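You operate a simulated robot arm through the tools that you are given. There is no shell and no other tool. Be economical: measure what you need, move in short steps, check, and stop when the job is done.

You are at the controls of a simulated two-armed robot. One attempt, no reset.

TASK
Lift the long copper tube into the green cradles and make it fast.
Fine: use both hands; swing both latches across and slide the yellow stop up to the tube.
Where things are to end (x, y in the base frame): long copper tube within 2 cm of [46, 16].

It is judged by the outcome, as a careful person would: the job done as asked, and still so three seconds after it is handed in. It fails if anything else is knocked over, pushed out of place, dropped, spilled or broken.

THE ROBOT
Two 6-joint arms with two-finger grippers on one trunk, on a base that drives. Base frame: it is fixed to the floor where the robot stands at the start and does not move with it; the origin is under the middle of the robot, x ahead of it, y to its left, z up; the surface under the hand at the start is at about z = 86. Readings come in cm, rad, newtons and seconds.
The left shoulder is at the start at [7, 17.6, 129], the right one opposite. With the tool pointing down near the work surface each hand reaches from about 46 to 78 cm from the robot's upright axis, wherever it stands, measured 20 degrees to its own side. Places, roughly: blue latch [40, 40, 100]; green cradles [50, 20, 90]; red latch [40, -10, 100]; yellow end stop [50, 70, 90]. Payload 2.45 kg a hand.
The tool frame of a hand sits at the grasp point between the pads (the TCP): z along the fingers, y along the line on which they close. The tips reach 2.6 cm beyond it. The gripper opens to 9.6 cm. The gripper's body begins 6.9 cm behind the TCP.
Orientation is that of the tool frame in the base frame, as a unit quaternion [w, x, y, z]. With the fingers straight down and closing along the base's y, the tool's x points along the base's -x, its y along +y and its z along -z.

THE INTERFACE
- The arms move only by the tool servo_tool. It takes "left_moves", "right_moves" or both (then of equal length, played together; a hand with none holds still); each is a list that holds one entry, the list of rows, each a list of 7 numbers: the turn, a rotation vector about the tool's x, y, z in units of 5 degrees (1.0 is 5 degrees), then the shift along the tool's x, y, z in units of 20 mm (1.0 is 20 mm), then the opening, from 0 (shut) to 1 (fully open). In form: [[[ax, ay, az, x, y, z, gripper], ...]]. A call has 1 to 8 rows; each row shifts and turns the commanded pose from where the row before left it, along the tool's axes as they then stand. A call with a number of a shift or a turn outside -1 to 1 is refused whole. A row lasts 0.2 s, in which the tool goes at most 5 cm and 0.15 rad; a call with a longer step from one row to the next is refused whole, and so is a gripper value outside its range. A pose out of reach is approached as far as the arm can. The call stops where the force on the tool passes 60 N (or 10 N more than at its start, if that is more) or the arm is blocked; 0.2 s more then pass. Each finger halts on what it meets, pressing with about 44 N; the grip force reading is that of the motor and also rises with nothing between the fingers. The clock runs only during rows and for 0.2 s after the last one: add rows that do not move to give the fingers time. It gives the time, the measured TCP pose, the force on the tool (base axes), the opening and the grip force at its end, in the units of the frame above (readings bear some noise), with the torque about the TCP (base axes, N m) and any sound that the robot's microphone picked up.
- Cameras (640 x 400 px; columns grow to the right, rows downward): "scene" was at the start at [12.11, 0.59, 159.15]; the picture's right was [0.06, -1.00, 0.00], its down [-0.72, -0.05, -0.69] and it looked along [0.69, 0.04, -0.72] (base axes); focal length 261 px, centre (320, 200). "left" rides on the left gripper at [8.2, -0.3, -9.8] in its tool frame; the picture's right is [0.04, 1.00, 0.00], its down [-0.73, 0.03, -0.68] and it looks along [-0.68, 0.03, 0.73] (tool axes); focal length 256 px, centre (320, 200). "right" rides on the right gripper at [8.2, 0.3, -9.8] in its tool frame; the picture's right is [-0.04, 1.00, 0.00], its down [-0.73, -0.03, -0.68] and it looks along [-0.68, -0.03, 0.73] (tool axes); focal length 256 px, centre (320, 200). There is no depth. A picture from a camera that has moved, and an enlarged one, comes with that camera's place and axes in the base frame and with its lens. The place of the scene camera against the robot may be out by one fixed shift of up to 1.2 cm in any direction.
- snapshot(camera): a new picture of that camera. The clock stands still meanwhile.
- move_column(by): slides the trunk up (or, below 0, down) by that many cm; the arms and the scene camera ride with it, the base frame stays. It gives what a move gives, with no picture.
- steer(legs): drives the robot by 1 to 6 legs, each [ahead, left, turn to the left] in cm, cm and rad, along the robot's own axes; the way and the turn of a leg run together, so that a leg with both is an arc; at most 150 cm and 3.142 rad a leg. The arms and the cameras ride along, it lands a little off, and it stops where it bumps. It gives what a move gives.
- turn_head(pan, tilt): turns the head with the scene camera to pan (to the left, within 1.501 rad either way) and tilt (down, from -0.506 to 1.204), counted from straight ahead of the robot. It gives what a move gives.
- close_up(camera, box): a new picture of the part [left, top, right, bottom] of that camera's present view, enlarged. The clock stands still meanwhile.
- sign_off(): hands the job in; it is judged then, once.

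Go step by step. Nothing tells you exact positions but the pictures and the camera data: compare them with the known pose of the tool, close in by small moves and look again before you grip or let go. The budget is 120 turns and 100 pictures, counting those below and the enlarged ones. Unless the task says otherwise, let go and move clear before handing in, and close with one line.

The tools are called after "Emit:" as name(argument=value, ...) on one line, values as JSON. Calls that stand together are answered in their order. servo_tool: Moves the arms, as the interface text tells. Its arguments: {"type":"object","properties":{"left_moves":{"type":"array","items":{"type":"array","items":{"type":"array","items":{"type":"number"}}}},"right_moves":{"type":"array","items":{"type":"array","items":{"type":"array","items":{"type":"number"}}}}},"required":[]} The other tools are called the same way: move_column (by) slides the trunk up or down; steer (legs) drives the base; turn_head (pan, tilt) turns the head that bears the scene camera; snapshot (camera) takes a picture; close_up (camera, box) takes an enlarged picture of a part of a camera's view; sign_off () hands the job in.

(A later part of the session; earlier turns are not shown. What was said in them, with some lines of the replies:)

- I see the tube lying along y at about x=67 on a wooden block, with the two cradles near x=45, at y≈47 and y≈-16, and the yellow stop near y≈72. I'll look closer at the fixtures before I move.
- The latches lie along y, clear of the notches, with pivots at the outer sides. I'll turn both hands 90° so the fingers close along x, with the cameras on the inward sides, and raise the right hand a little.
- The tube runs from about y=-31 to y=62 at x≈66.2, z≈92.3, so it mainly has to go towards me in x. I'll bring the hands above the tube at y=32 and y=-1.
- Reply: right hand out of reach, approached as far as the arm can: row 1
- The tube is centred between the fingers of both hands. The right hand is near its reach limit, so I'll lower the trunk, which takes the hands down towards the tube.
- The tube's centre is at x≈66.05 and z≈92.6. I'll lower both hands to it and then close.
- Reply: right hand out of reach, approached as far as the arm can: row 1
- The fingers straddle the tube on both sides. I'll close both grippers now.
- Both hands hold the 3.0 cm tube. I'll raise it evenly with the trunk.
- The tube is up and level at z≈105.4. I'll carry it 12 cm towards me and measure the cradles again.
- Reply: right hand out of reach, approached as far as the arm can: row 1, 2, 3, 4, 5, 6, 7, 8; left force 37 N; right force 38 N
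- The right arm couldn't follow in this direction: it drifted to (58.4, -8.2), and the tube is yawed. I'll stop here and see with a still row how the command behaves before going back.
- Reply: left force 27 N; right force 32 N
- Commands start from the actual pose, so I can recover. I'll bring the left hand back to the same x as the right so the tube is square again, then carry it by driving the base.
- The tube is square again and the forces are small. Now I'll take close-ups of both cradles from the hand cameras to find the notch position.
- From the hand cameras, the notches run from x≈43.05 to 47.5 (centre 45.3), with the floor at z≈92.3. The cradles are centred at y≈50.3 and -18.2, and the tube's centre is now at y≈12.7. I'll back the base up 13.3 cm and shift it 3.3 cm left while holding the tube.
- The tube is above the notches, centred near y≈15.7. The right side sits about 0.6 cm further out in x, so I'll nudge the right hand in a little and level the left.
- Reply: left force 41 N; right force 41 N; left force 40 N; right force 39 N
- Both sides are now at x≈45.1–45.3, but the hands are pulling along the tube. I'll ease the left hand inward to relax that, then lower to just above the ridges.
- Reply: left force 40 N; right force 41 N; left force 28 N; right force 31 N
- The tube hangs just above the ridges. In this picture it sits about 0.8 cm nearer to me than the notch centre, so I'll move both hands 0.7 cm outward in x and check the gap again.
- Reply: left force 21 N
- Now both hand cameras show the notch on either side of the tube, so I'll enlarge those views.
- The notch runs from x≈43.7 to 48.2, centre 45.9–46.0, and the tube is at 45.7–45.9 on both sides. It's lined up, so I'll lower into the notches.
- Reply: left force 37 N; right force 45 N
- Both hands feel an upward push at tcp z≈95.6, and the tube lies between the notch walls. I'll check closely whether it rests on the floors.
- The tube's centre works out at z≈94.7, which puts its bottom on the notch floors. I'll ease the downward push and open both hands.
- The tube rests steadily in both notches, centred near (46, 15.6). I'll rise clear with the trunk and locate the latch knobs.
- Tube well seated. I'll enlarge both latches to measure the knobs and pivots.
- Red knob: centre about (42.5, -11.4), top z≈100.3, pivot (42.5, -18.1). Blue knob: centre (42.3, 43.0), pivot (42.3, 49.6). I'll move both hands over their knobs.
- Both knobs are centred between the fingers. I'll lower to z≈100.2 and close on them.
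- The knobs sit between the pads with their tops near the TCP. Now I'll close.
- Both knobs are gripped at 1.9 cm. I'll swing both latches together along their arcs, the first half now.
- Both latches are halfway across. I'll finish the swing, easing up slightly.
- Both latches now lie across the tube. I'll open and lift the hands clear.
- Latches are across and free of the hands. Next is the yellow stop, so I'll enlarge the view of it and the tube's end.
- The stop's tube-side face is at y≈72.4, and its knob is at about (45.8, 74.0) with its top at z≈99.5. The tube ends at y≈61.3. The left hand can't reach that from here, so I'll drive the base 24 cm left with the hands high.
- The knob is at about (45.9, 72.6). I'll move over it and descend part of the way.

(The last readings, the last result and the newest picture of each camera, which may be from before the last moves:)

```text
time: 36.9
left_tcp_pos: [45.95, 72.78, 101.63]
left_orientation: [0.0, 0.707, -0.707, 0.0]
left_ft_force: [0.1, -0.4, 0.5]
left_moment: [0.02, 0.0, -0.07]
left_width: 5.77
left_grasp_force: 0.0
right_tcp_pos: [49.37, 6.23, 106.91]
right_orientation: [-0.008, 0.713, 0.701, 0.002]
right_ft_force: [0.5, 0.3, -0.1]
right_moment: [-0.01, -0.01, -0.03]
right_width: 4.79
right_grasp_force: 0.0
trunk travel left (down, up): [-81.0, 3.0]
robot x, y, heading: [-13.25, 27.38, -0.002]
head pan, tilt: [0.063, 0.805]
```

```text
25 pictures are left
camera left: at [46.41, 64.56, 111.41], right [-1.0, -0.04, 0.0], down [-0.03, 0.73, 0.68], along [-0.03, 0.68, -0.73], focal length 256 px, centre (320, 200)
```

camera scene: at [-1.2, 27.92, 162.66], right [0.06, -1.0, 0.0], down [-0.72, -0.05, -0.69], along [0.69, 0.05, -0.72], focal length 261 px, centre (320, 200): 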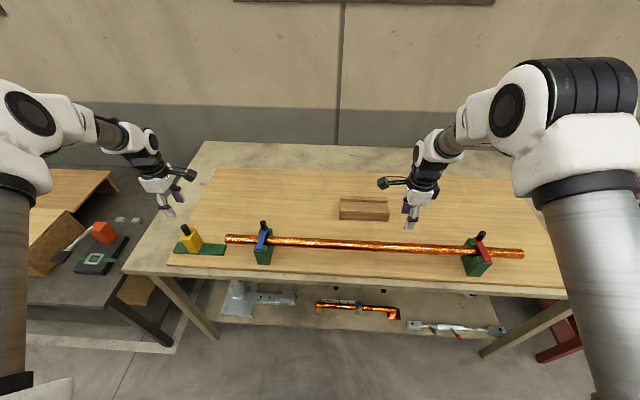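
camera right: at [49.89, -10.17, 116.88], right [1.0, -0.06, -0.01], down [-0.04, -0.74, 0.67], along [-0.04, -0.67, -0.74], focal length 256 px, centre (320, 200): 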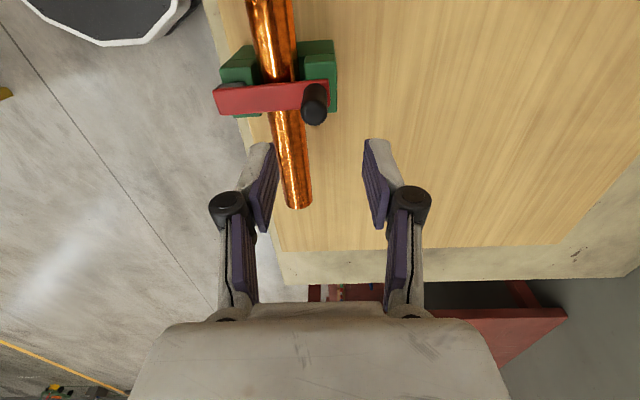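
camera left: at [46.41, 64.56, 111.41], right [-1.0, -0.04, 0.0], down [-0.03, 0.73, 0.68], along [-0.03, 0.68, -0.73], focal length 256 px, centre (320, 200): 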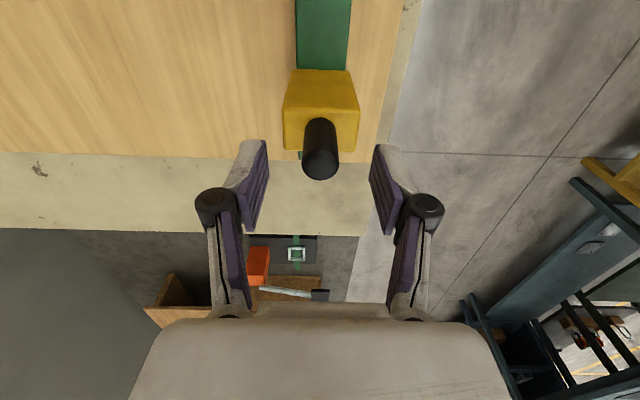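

The knob is centred between the pads with its top near z≈99.8. I'll go down and grip it.

Emit:
servo_tool(left_moves=[[[0, 0, 0, 0, 0, 0.6, 0.6], [0, 0, 0, 0, 0, 0.5, 0.6], [0, 0, 0, 0, 0, 0, 0.6], [0, 0, 0, 0, 0, 0, 0.2], [0, 0, 0, 0, 0, 0, 0], [0, 0, 0, 0, 0, 0, 0], [0, 0, 0, 0, 0, 0, 0]]])

Emit:
snapshot(camera="left")

Emit:
close_up(camera="scene", box=[150, 190, 290, 280])

```text
time: 38.5
left_tcp_pos: [45.85, 72.65, 99.48]
left_orientation: [0.002, -0.707, 0.707, 0.0]
left_ft_force: [0.7, 3.0, 15.8]
left_moment: [-0.15, 0.0, -0.04]
left_width: 1.92
left_grasp_force: 43.7
right_tcp_pos: [49.13, 6.21, 106.99]
right_orientation: [-0.007, 0.712, 0.702, 0.003]
right_ft_force: [-1.0, 0.6, 0.2]
right_moment: [-0.03, -0.01, 0.0]
right_width: 4.82
right_grasp_force: 0.0
trunk travel left (down, up): [-81.0, 3.0]
robot x, y, heading: [-12.91, 27.68, 0.004]
head pan, tilt: [0.063, 0.805]
```

```text
24 pictures are left
camera left: at [46.37, 64.61, 109.38], right [-1.0, -0.04, 0.0], down [-0.03, 0.73, 0.68], along [-0.03, 0.68, -0.73], focal length 256 px, centre (320, 200)
```

left: 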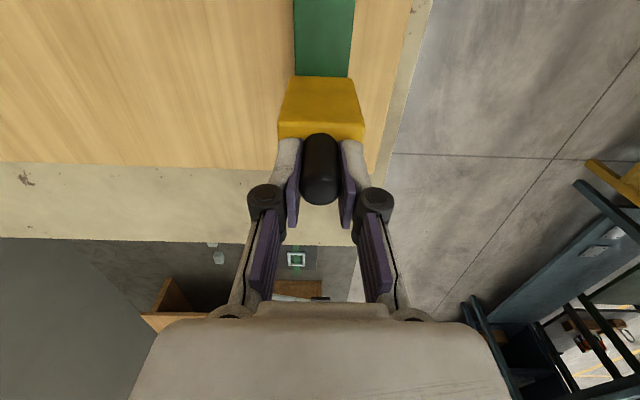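

```text
4.44 times, centred on (220, 235) of scene
camera zoom: at [-1.42, 28.01, 162.69], right [0.06, -1.0, 0.0], down [-0.72, -0.05, -0.69], along [0.69, 0.04, -0.72], focal length 1158 px, centre (764, 44)
```

zoom: 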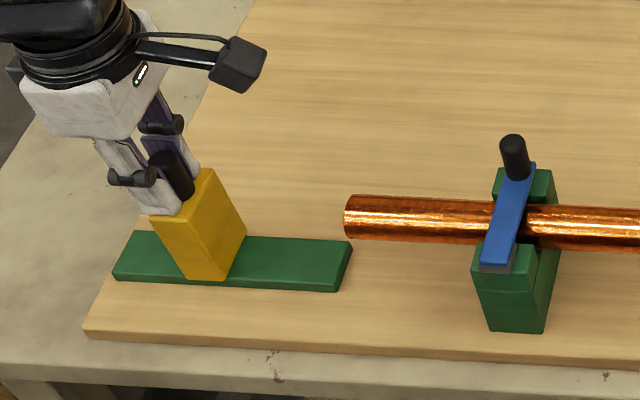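

The knob is gripped. I'll slide the stop 7 cm towards the tube and look.

Emit:
servo_tool(left_moves=[[[0, 0, 0, 0.5, 0, -0.06, 0], [0, 0, 0, 0.75, 0, 0, 0], [0, 0, 0, 0.75, 0, 0, 0], [0, 0, 0, 0.75, 0, 0, 0], [0, 0, 0, 0.75, 0, 0, 0], [0, 0, 0, 0, 0, 0, 0]]])

Emit:
snapshot(camera="left")

Emit:
close_up(camera="scene", box=[150, 190, 290, 280])

```text
time: 39.9
left_tcp_pos: [45.9, 65.67, 99.6]
left_orientation: [0.0, 0.707, -0.707, -0.001]
left_ft_force: [9.5, 0.0, 6.3]
left_moment: [-0.01, -0.26, 0.19]
left_width: 1.89
left_grasp_force: 43.7
right_tcp_pos: [49.39, 6.08, 106.9]
right_orientation: [-0.007, 0.713, 0.702, 0.002]
right_ft_force: [0.1, -0.5, -0.5]
right_moment: [0.03, -0.02, -0.01]
right_width: 4.8
right_grasp_force: 0.0
trunk travel left (down, up): [-81.0, 3.0]
robot x, y, heading: [-13.29, 27.24, -0.002]
head pan, tilt: [0.063, 0.805]
```

```text
22 pictures are left
camera left: at [46.42, 57.5, 109.38], right [-1.0, -0.04, 0.0], down [-0.03, 0.73, 0.68], along [-0.03, 0.68, -0.73], focal length 256 px, centre (320, 200)
```

left: 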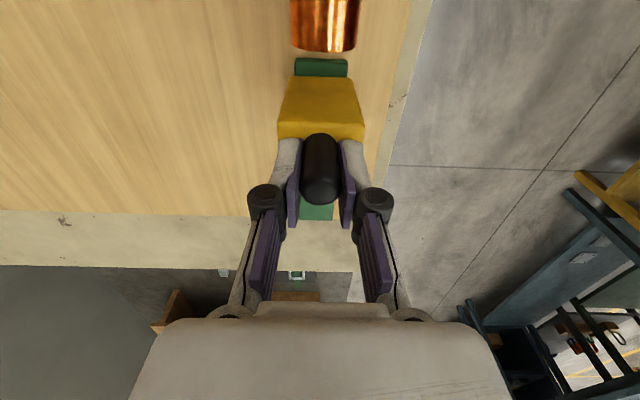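

```text
4.44 times, centred on (220, 235) of scene
camera zoom: at [-1.09, 28.05, 162.64], right [0.06, -1.0, 0.0], down [-0.72, -0.05, -0.69], along [0.69, 0.04, -0.72], focal length 1158 px, centre (764, 44)
```

zoom: 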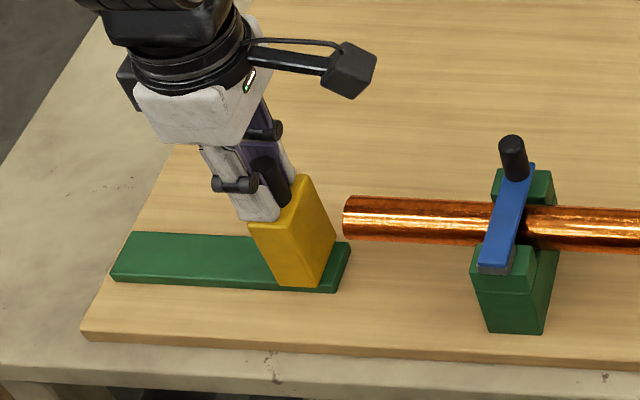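

About 3.5 cm remains to the tube's end. I'll creep the rest in small steps.

Emit:
servo_tool(left_moves=[[[0, 0, 0, 0.3, 0, 0, 0], [0, 0, 0, 0.3, 0, 0, 0], [0, 0, 0, 0.3, 0, 0, 0], [0, 0, 0, 0.3, 0, 0, 0], [0, 0, 0, 0, 0, 0, 0]]])

Emit:
close_up(camera="left", box=[250, 20, 390, 160])

Emit:
close_up(camera="scene", box=[180, 200, 280, 270])

```text
time: 41.1
left_tcp_pos: [46.08, 63.36, 99.62]
left_orientation: [0.001, -0.707, 0.708, 0.0]
left_ft_force: [9.9, 3.4, 15.4]
left_moment: [-0.34, -0.26, 0.14]
left_width: 1.85
left_grasp_force: 43.9
right_tcp_pos: [49.27, 6.05, 106.85]
right_orientation: [-0.007, 0.713, 0.701, 0.002]
right_ft_force: [-0.5, 0.3, -0.2]
right_moment: [-0.01, 0.05, 0.02]
right_width: 4.81
right_grasp_force: 0.1
trunk travel left (down, up): [-81.0, 3.0]
robot x, y, heading: [-13.02, 27.44, -0.001]
head pan, tilt: [0.063, 0.805]
```

```text
2.86 times, centred on (320, 90) of left
camera zoom: at [46.4, 55.16, 109.38], right [-1.0, -0.04, 0.0], down [-0.03, 0.73, 0.68], along [-0.03, 0.68, -0.73], focal length 731 px, centre (320, 514)
```

zoom: 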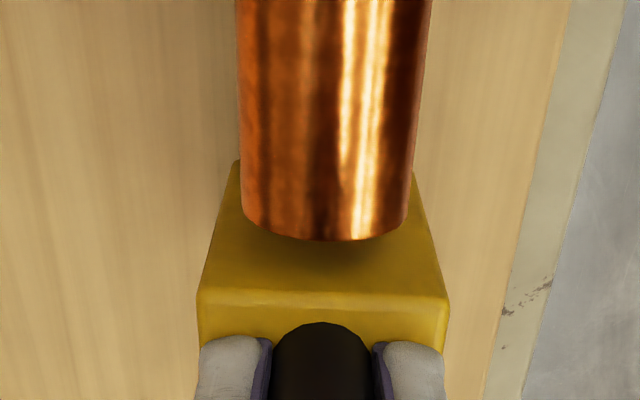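

```text
5.71 times, centred on (230, 235) of scene
camera zoom: at [-1.23, 28.05, 162.67], right [0.06, -1.0, 0.0], down [-0.72, -0.05, -0.69], along [0.69, 0.04, -0.72], focal length 1490 px, centre (834, 0)
```

zoom: 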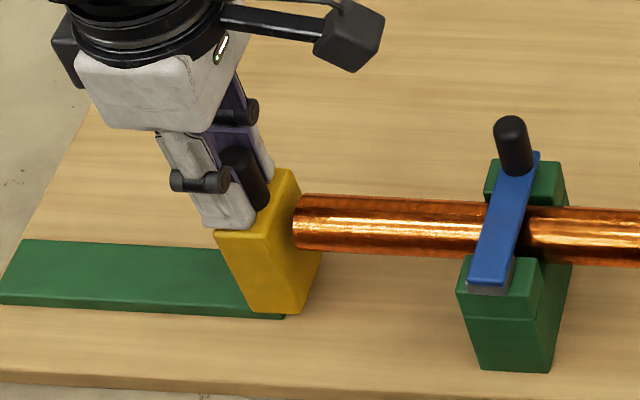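

The gap is about 1 cm. A few more millimetres to go.

Emit:
servo_tool(left_moves=[[[0, 0, 0, 0.15, 0, 0, 0], [0, 0, 0, 0.15, 0, 0, 0], [0, 0, 0, 0.1, 0, 0, 0], [0, 0, 0, 0, 0, 0, 0]]])

Emit:
close_up(camera="left", box=[250, 40, 390, 160])

Emit:
close_up(camera="scene", box=[200, 205, 270, 260])

```text
time: 42.1
left_tcp_pos: [45.99, 62.57, 99.59]
left_orientation: [-0.001, 0.707, -0.707, 0.0]
left_ft_force: [8.0, 3.0, 11.0]
left_moment: [0.33, -0.22, 0.0]
left_width: 1.87
left_grasp_force: 44.3
right_tcp_pos: [49.36, 6.17, 106.86]
right_orientation: [-0.008, 0.713, 0.702, 0.002]
right_ft_force: [0.0, 0.3, 0.3]
right_moment: [0.0, 0.0, 0.01]
right_width: 4.79
right_grasp_force: 0.0
trunk travel left (down, up): [-81.0, 3.0]
robot x, y, heading: [-13.47, 27.61, -0.006]
head pan, tilt: [0.063, 0.805]
```

```text
3.33 times, centred on (320, 100) of left
camera zoom: at [46.42, 54.4, 109.38], right [-1.0, -0.04, 0.0], down [-0.03, 0.73, 0.68], along [-0.03, 0.68, -0.73], focal length 853 px, centre (320, 533)
```

zoom: 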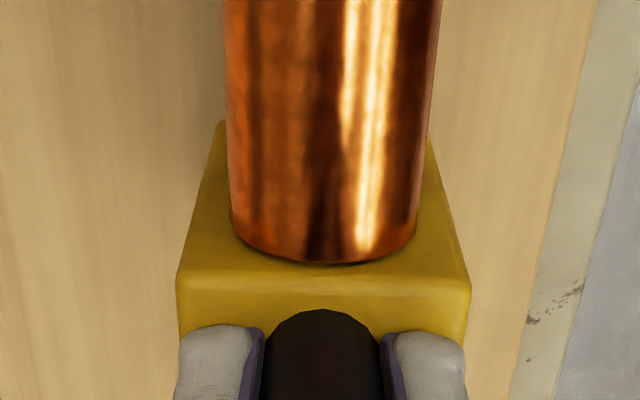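

```text
7.27 times, centred on (235, 232) of scene
camera zoom: at [-1.2, 28.07, 162.65], right [0.06, -1.0, 0.0], down [-0.72, -0.05, -0.69], along [0.69, 0.04, -0.72], focal length 1896 px, centre (938, -36)
```

zoom: 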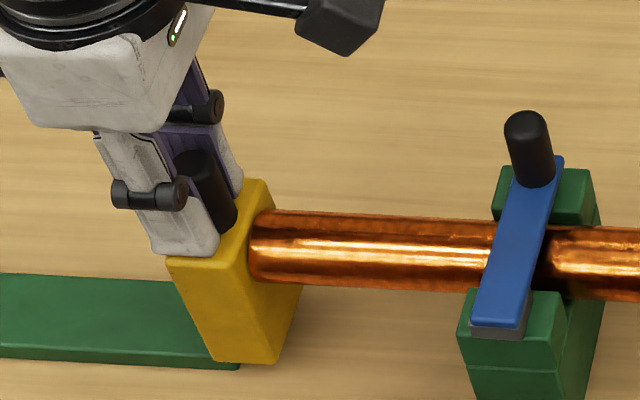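

It looks within a couple of millimetres of touching. One tiny step more, then I'll check.

Emit:
servo_tool(left_moves=[[[0, 0, 0, 0.1, 0, 0, 0], [0, 0, 0, 0.03, 0, 0, 0], [0, 0, 0, 0, 0, 0, 0]]])

Emit:
close_up(camera="left", box=[250, 40, 390, 160])

Emit:
close_up(camera="scene", box=[200, 205, 270, 260])

```text
time: 42.9
left_tcp_pos: [46.0, 62.41, 99.53]
left_orientation: [0.0, 0.709, -0.706, 0.0]
left_ft_force: [7.0, 11.1, 13.7]
left_moment: [0.97, -0.18, 0.03]
left_width: 1.86
left_grasp_force: 44.4
right_tcp_pos: [49.38, 6.22, 106.95]
right_orientation: [-0.008, 0.713, 0.701, 0.002]
right_ft_force: [-0.7, -0.9, -0.3]
right_moment: [0.01, 0.02, 0.0]
right_width: 4.79
right_grasp_force: 0.0
trunk travel left (down, up): [-81.0, 3.0]
robot x, y, heading: [-13.18, 27.75, 0.001]
head pan, tilt: [0.063, 0.805]
```

```text
3.33 times, centred on (320, 100) of left
camera zoom: at [46.41, 54.29, 109.39], right [-1.0, -0.04, 0.0], down [-0.03, 0.73, 0.68], along [-0.03, 0.68, -0.73], focal length 853 px, centre (320, 533)
```

zoom: 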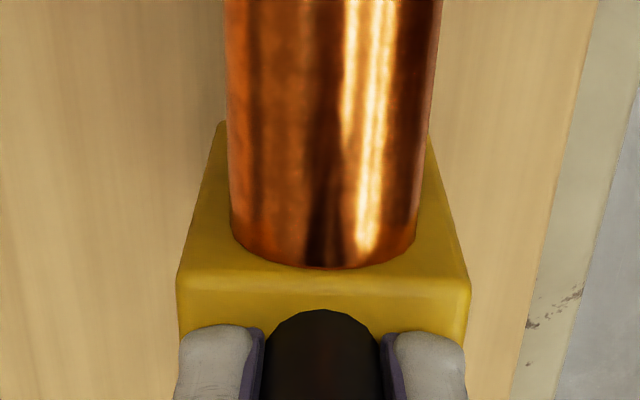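

```text
7.27 times, centred on (235, 232) of scene
camera zoom: at [-1.25, 28.24, 162.66], right [0.06, -1.0, 0.0], down [-0.72, -0.05, -0.69], along [0.69, 0.04, -0.72], focal length 1896 px, centre (938, -36)
```

zoom: 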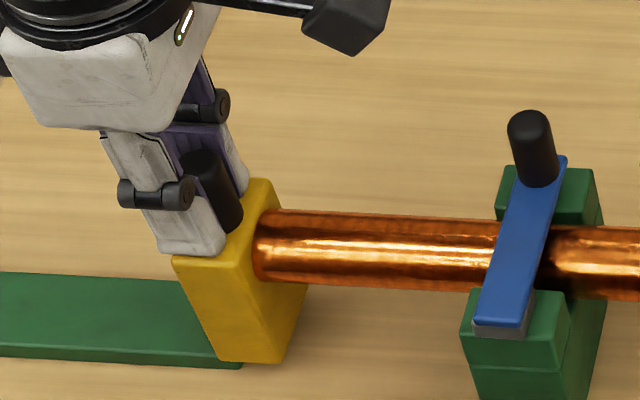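

The shadow gap has closed and there is an 11 N contact force, so the stop is against the tube. I'll let go and lift clear.

Emit:
servo_tool(left_moves=[[[0, 0, 0, 0, 0, 0, 0.2], [0, 0, 0, 0, 0, 0, 0.45], [0, 0, 0, 0, 0, 0, 0.45], [0, 0, 0, 0, 0, -0.7, 0.45], [0, 0, 0, 0, 0, -1, 0.45], [0, 0, 0, 0, 0, -1, 0.45], [0, 0, 0, 0, 0, -1, 0.45], [0, 0, 0, 0, 0, 0, 0.45]]])

Emit:
snapshot(camera="scene")

Emit:
snapshot(camera="left")

Emit:
close_up(camera="scene", box=[430, 210, 550, 290])

Emit:
close_up(camera="scene", box=[190, 205, 310, 285])

```text
time: 44.7
left_tcp_pos: [46.12, 62.46, 106.86]
left_orientation: [-0.001, -0.707, 0.708, 0.002]
left_ft_force: [0.4, 0.4, 0.2]
left_moment: [0.02, -0.01, -0.03]
left_width: 4.32
left_grasp_force: 0.0
right_tcp_pos: [49.41, 6.11, 106.87]
right_orientation: [-0.007, 0.713, 0.701, 0.002]
right_ft_force: [0.1, 0.4, -0.2]
right_moment: [0.0, -0.03, 0.0]
right_width: 4.8
right_grasp_force: 0.0
trunk travel left (down, up): [-81.0, 3.0]
robot x, y, heading: [-13.41, 27.37, 0.001]
head pan, tilt: [0.063, 0.805]
```

```text
14 pictures are left
camera scene: at [-1.15, 28.11, 162.65], right [0.06, -1.0, 0.0], down [-0.72, -0.05, -0.69], along [0.69, 0.04, -0.72], focal length 261 px, centre (320, 200)
```

scene: 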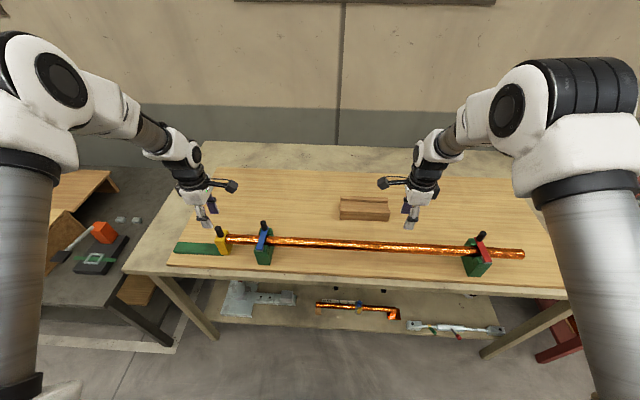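

```text
13 pictures are left
camera left: at [46.42, 54.32, 116.7], right [-1.0, -0.04, 0.0], down [-0.03, 0.73, 0.68], along [-0.03, 0.68, -0.73], focal length 256 px, centre (320, 200)
```

left: 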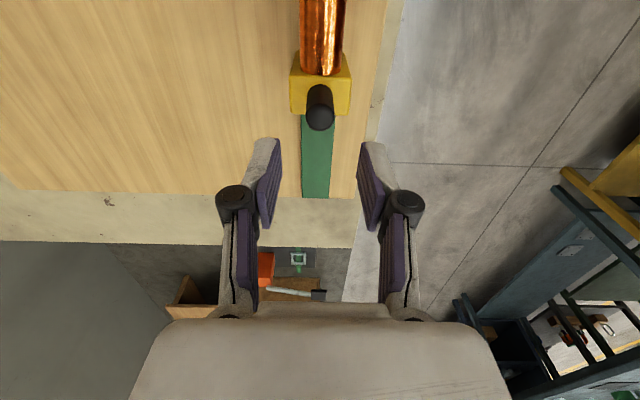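

```text
5.00 times, centred on (490, 250) of scene
camera zoom: at [-1.15, 28.11, 162.65], right [0.06, -1.0, 0.0], down [-0.72, -0.05, -0.69], along [0.69, 0.04, -0.72], focal length 1303 px, centre (-530, -50)
```

zoom: 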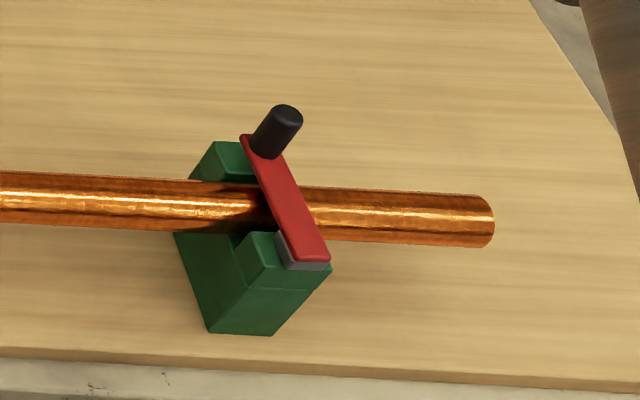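

```text
5.00 times, centred on (250, 245) of scene
camera zoom: at [-1.15, 28.11, 162.65], right [0.06, -1.0, 0.0], down [-0.72, -0.05, -0.69], along [0.69, 0.04, -0.72], focal length 1303 px, centre (670, -25)
```

zoom: 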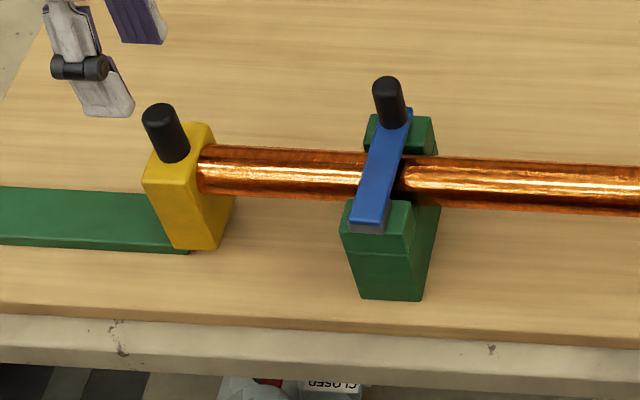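

Everything checks out in the last pictures. The tube sits in both cradles at x≈46, centred near y≈15.3, both latches lie across it, the stop touches its end, and both hands are clear. I'm handing in.

Emit:
sign_off()

```text
The job is handed in.
```

The copper tube is in the green cradles, centred at about [46, 15.3]. Both latches are swung across it, the yellow stop is against its left end, and both hands are clear.
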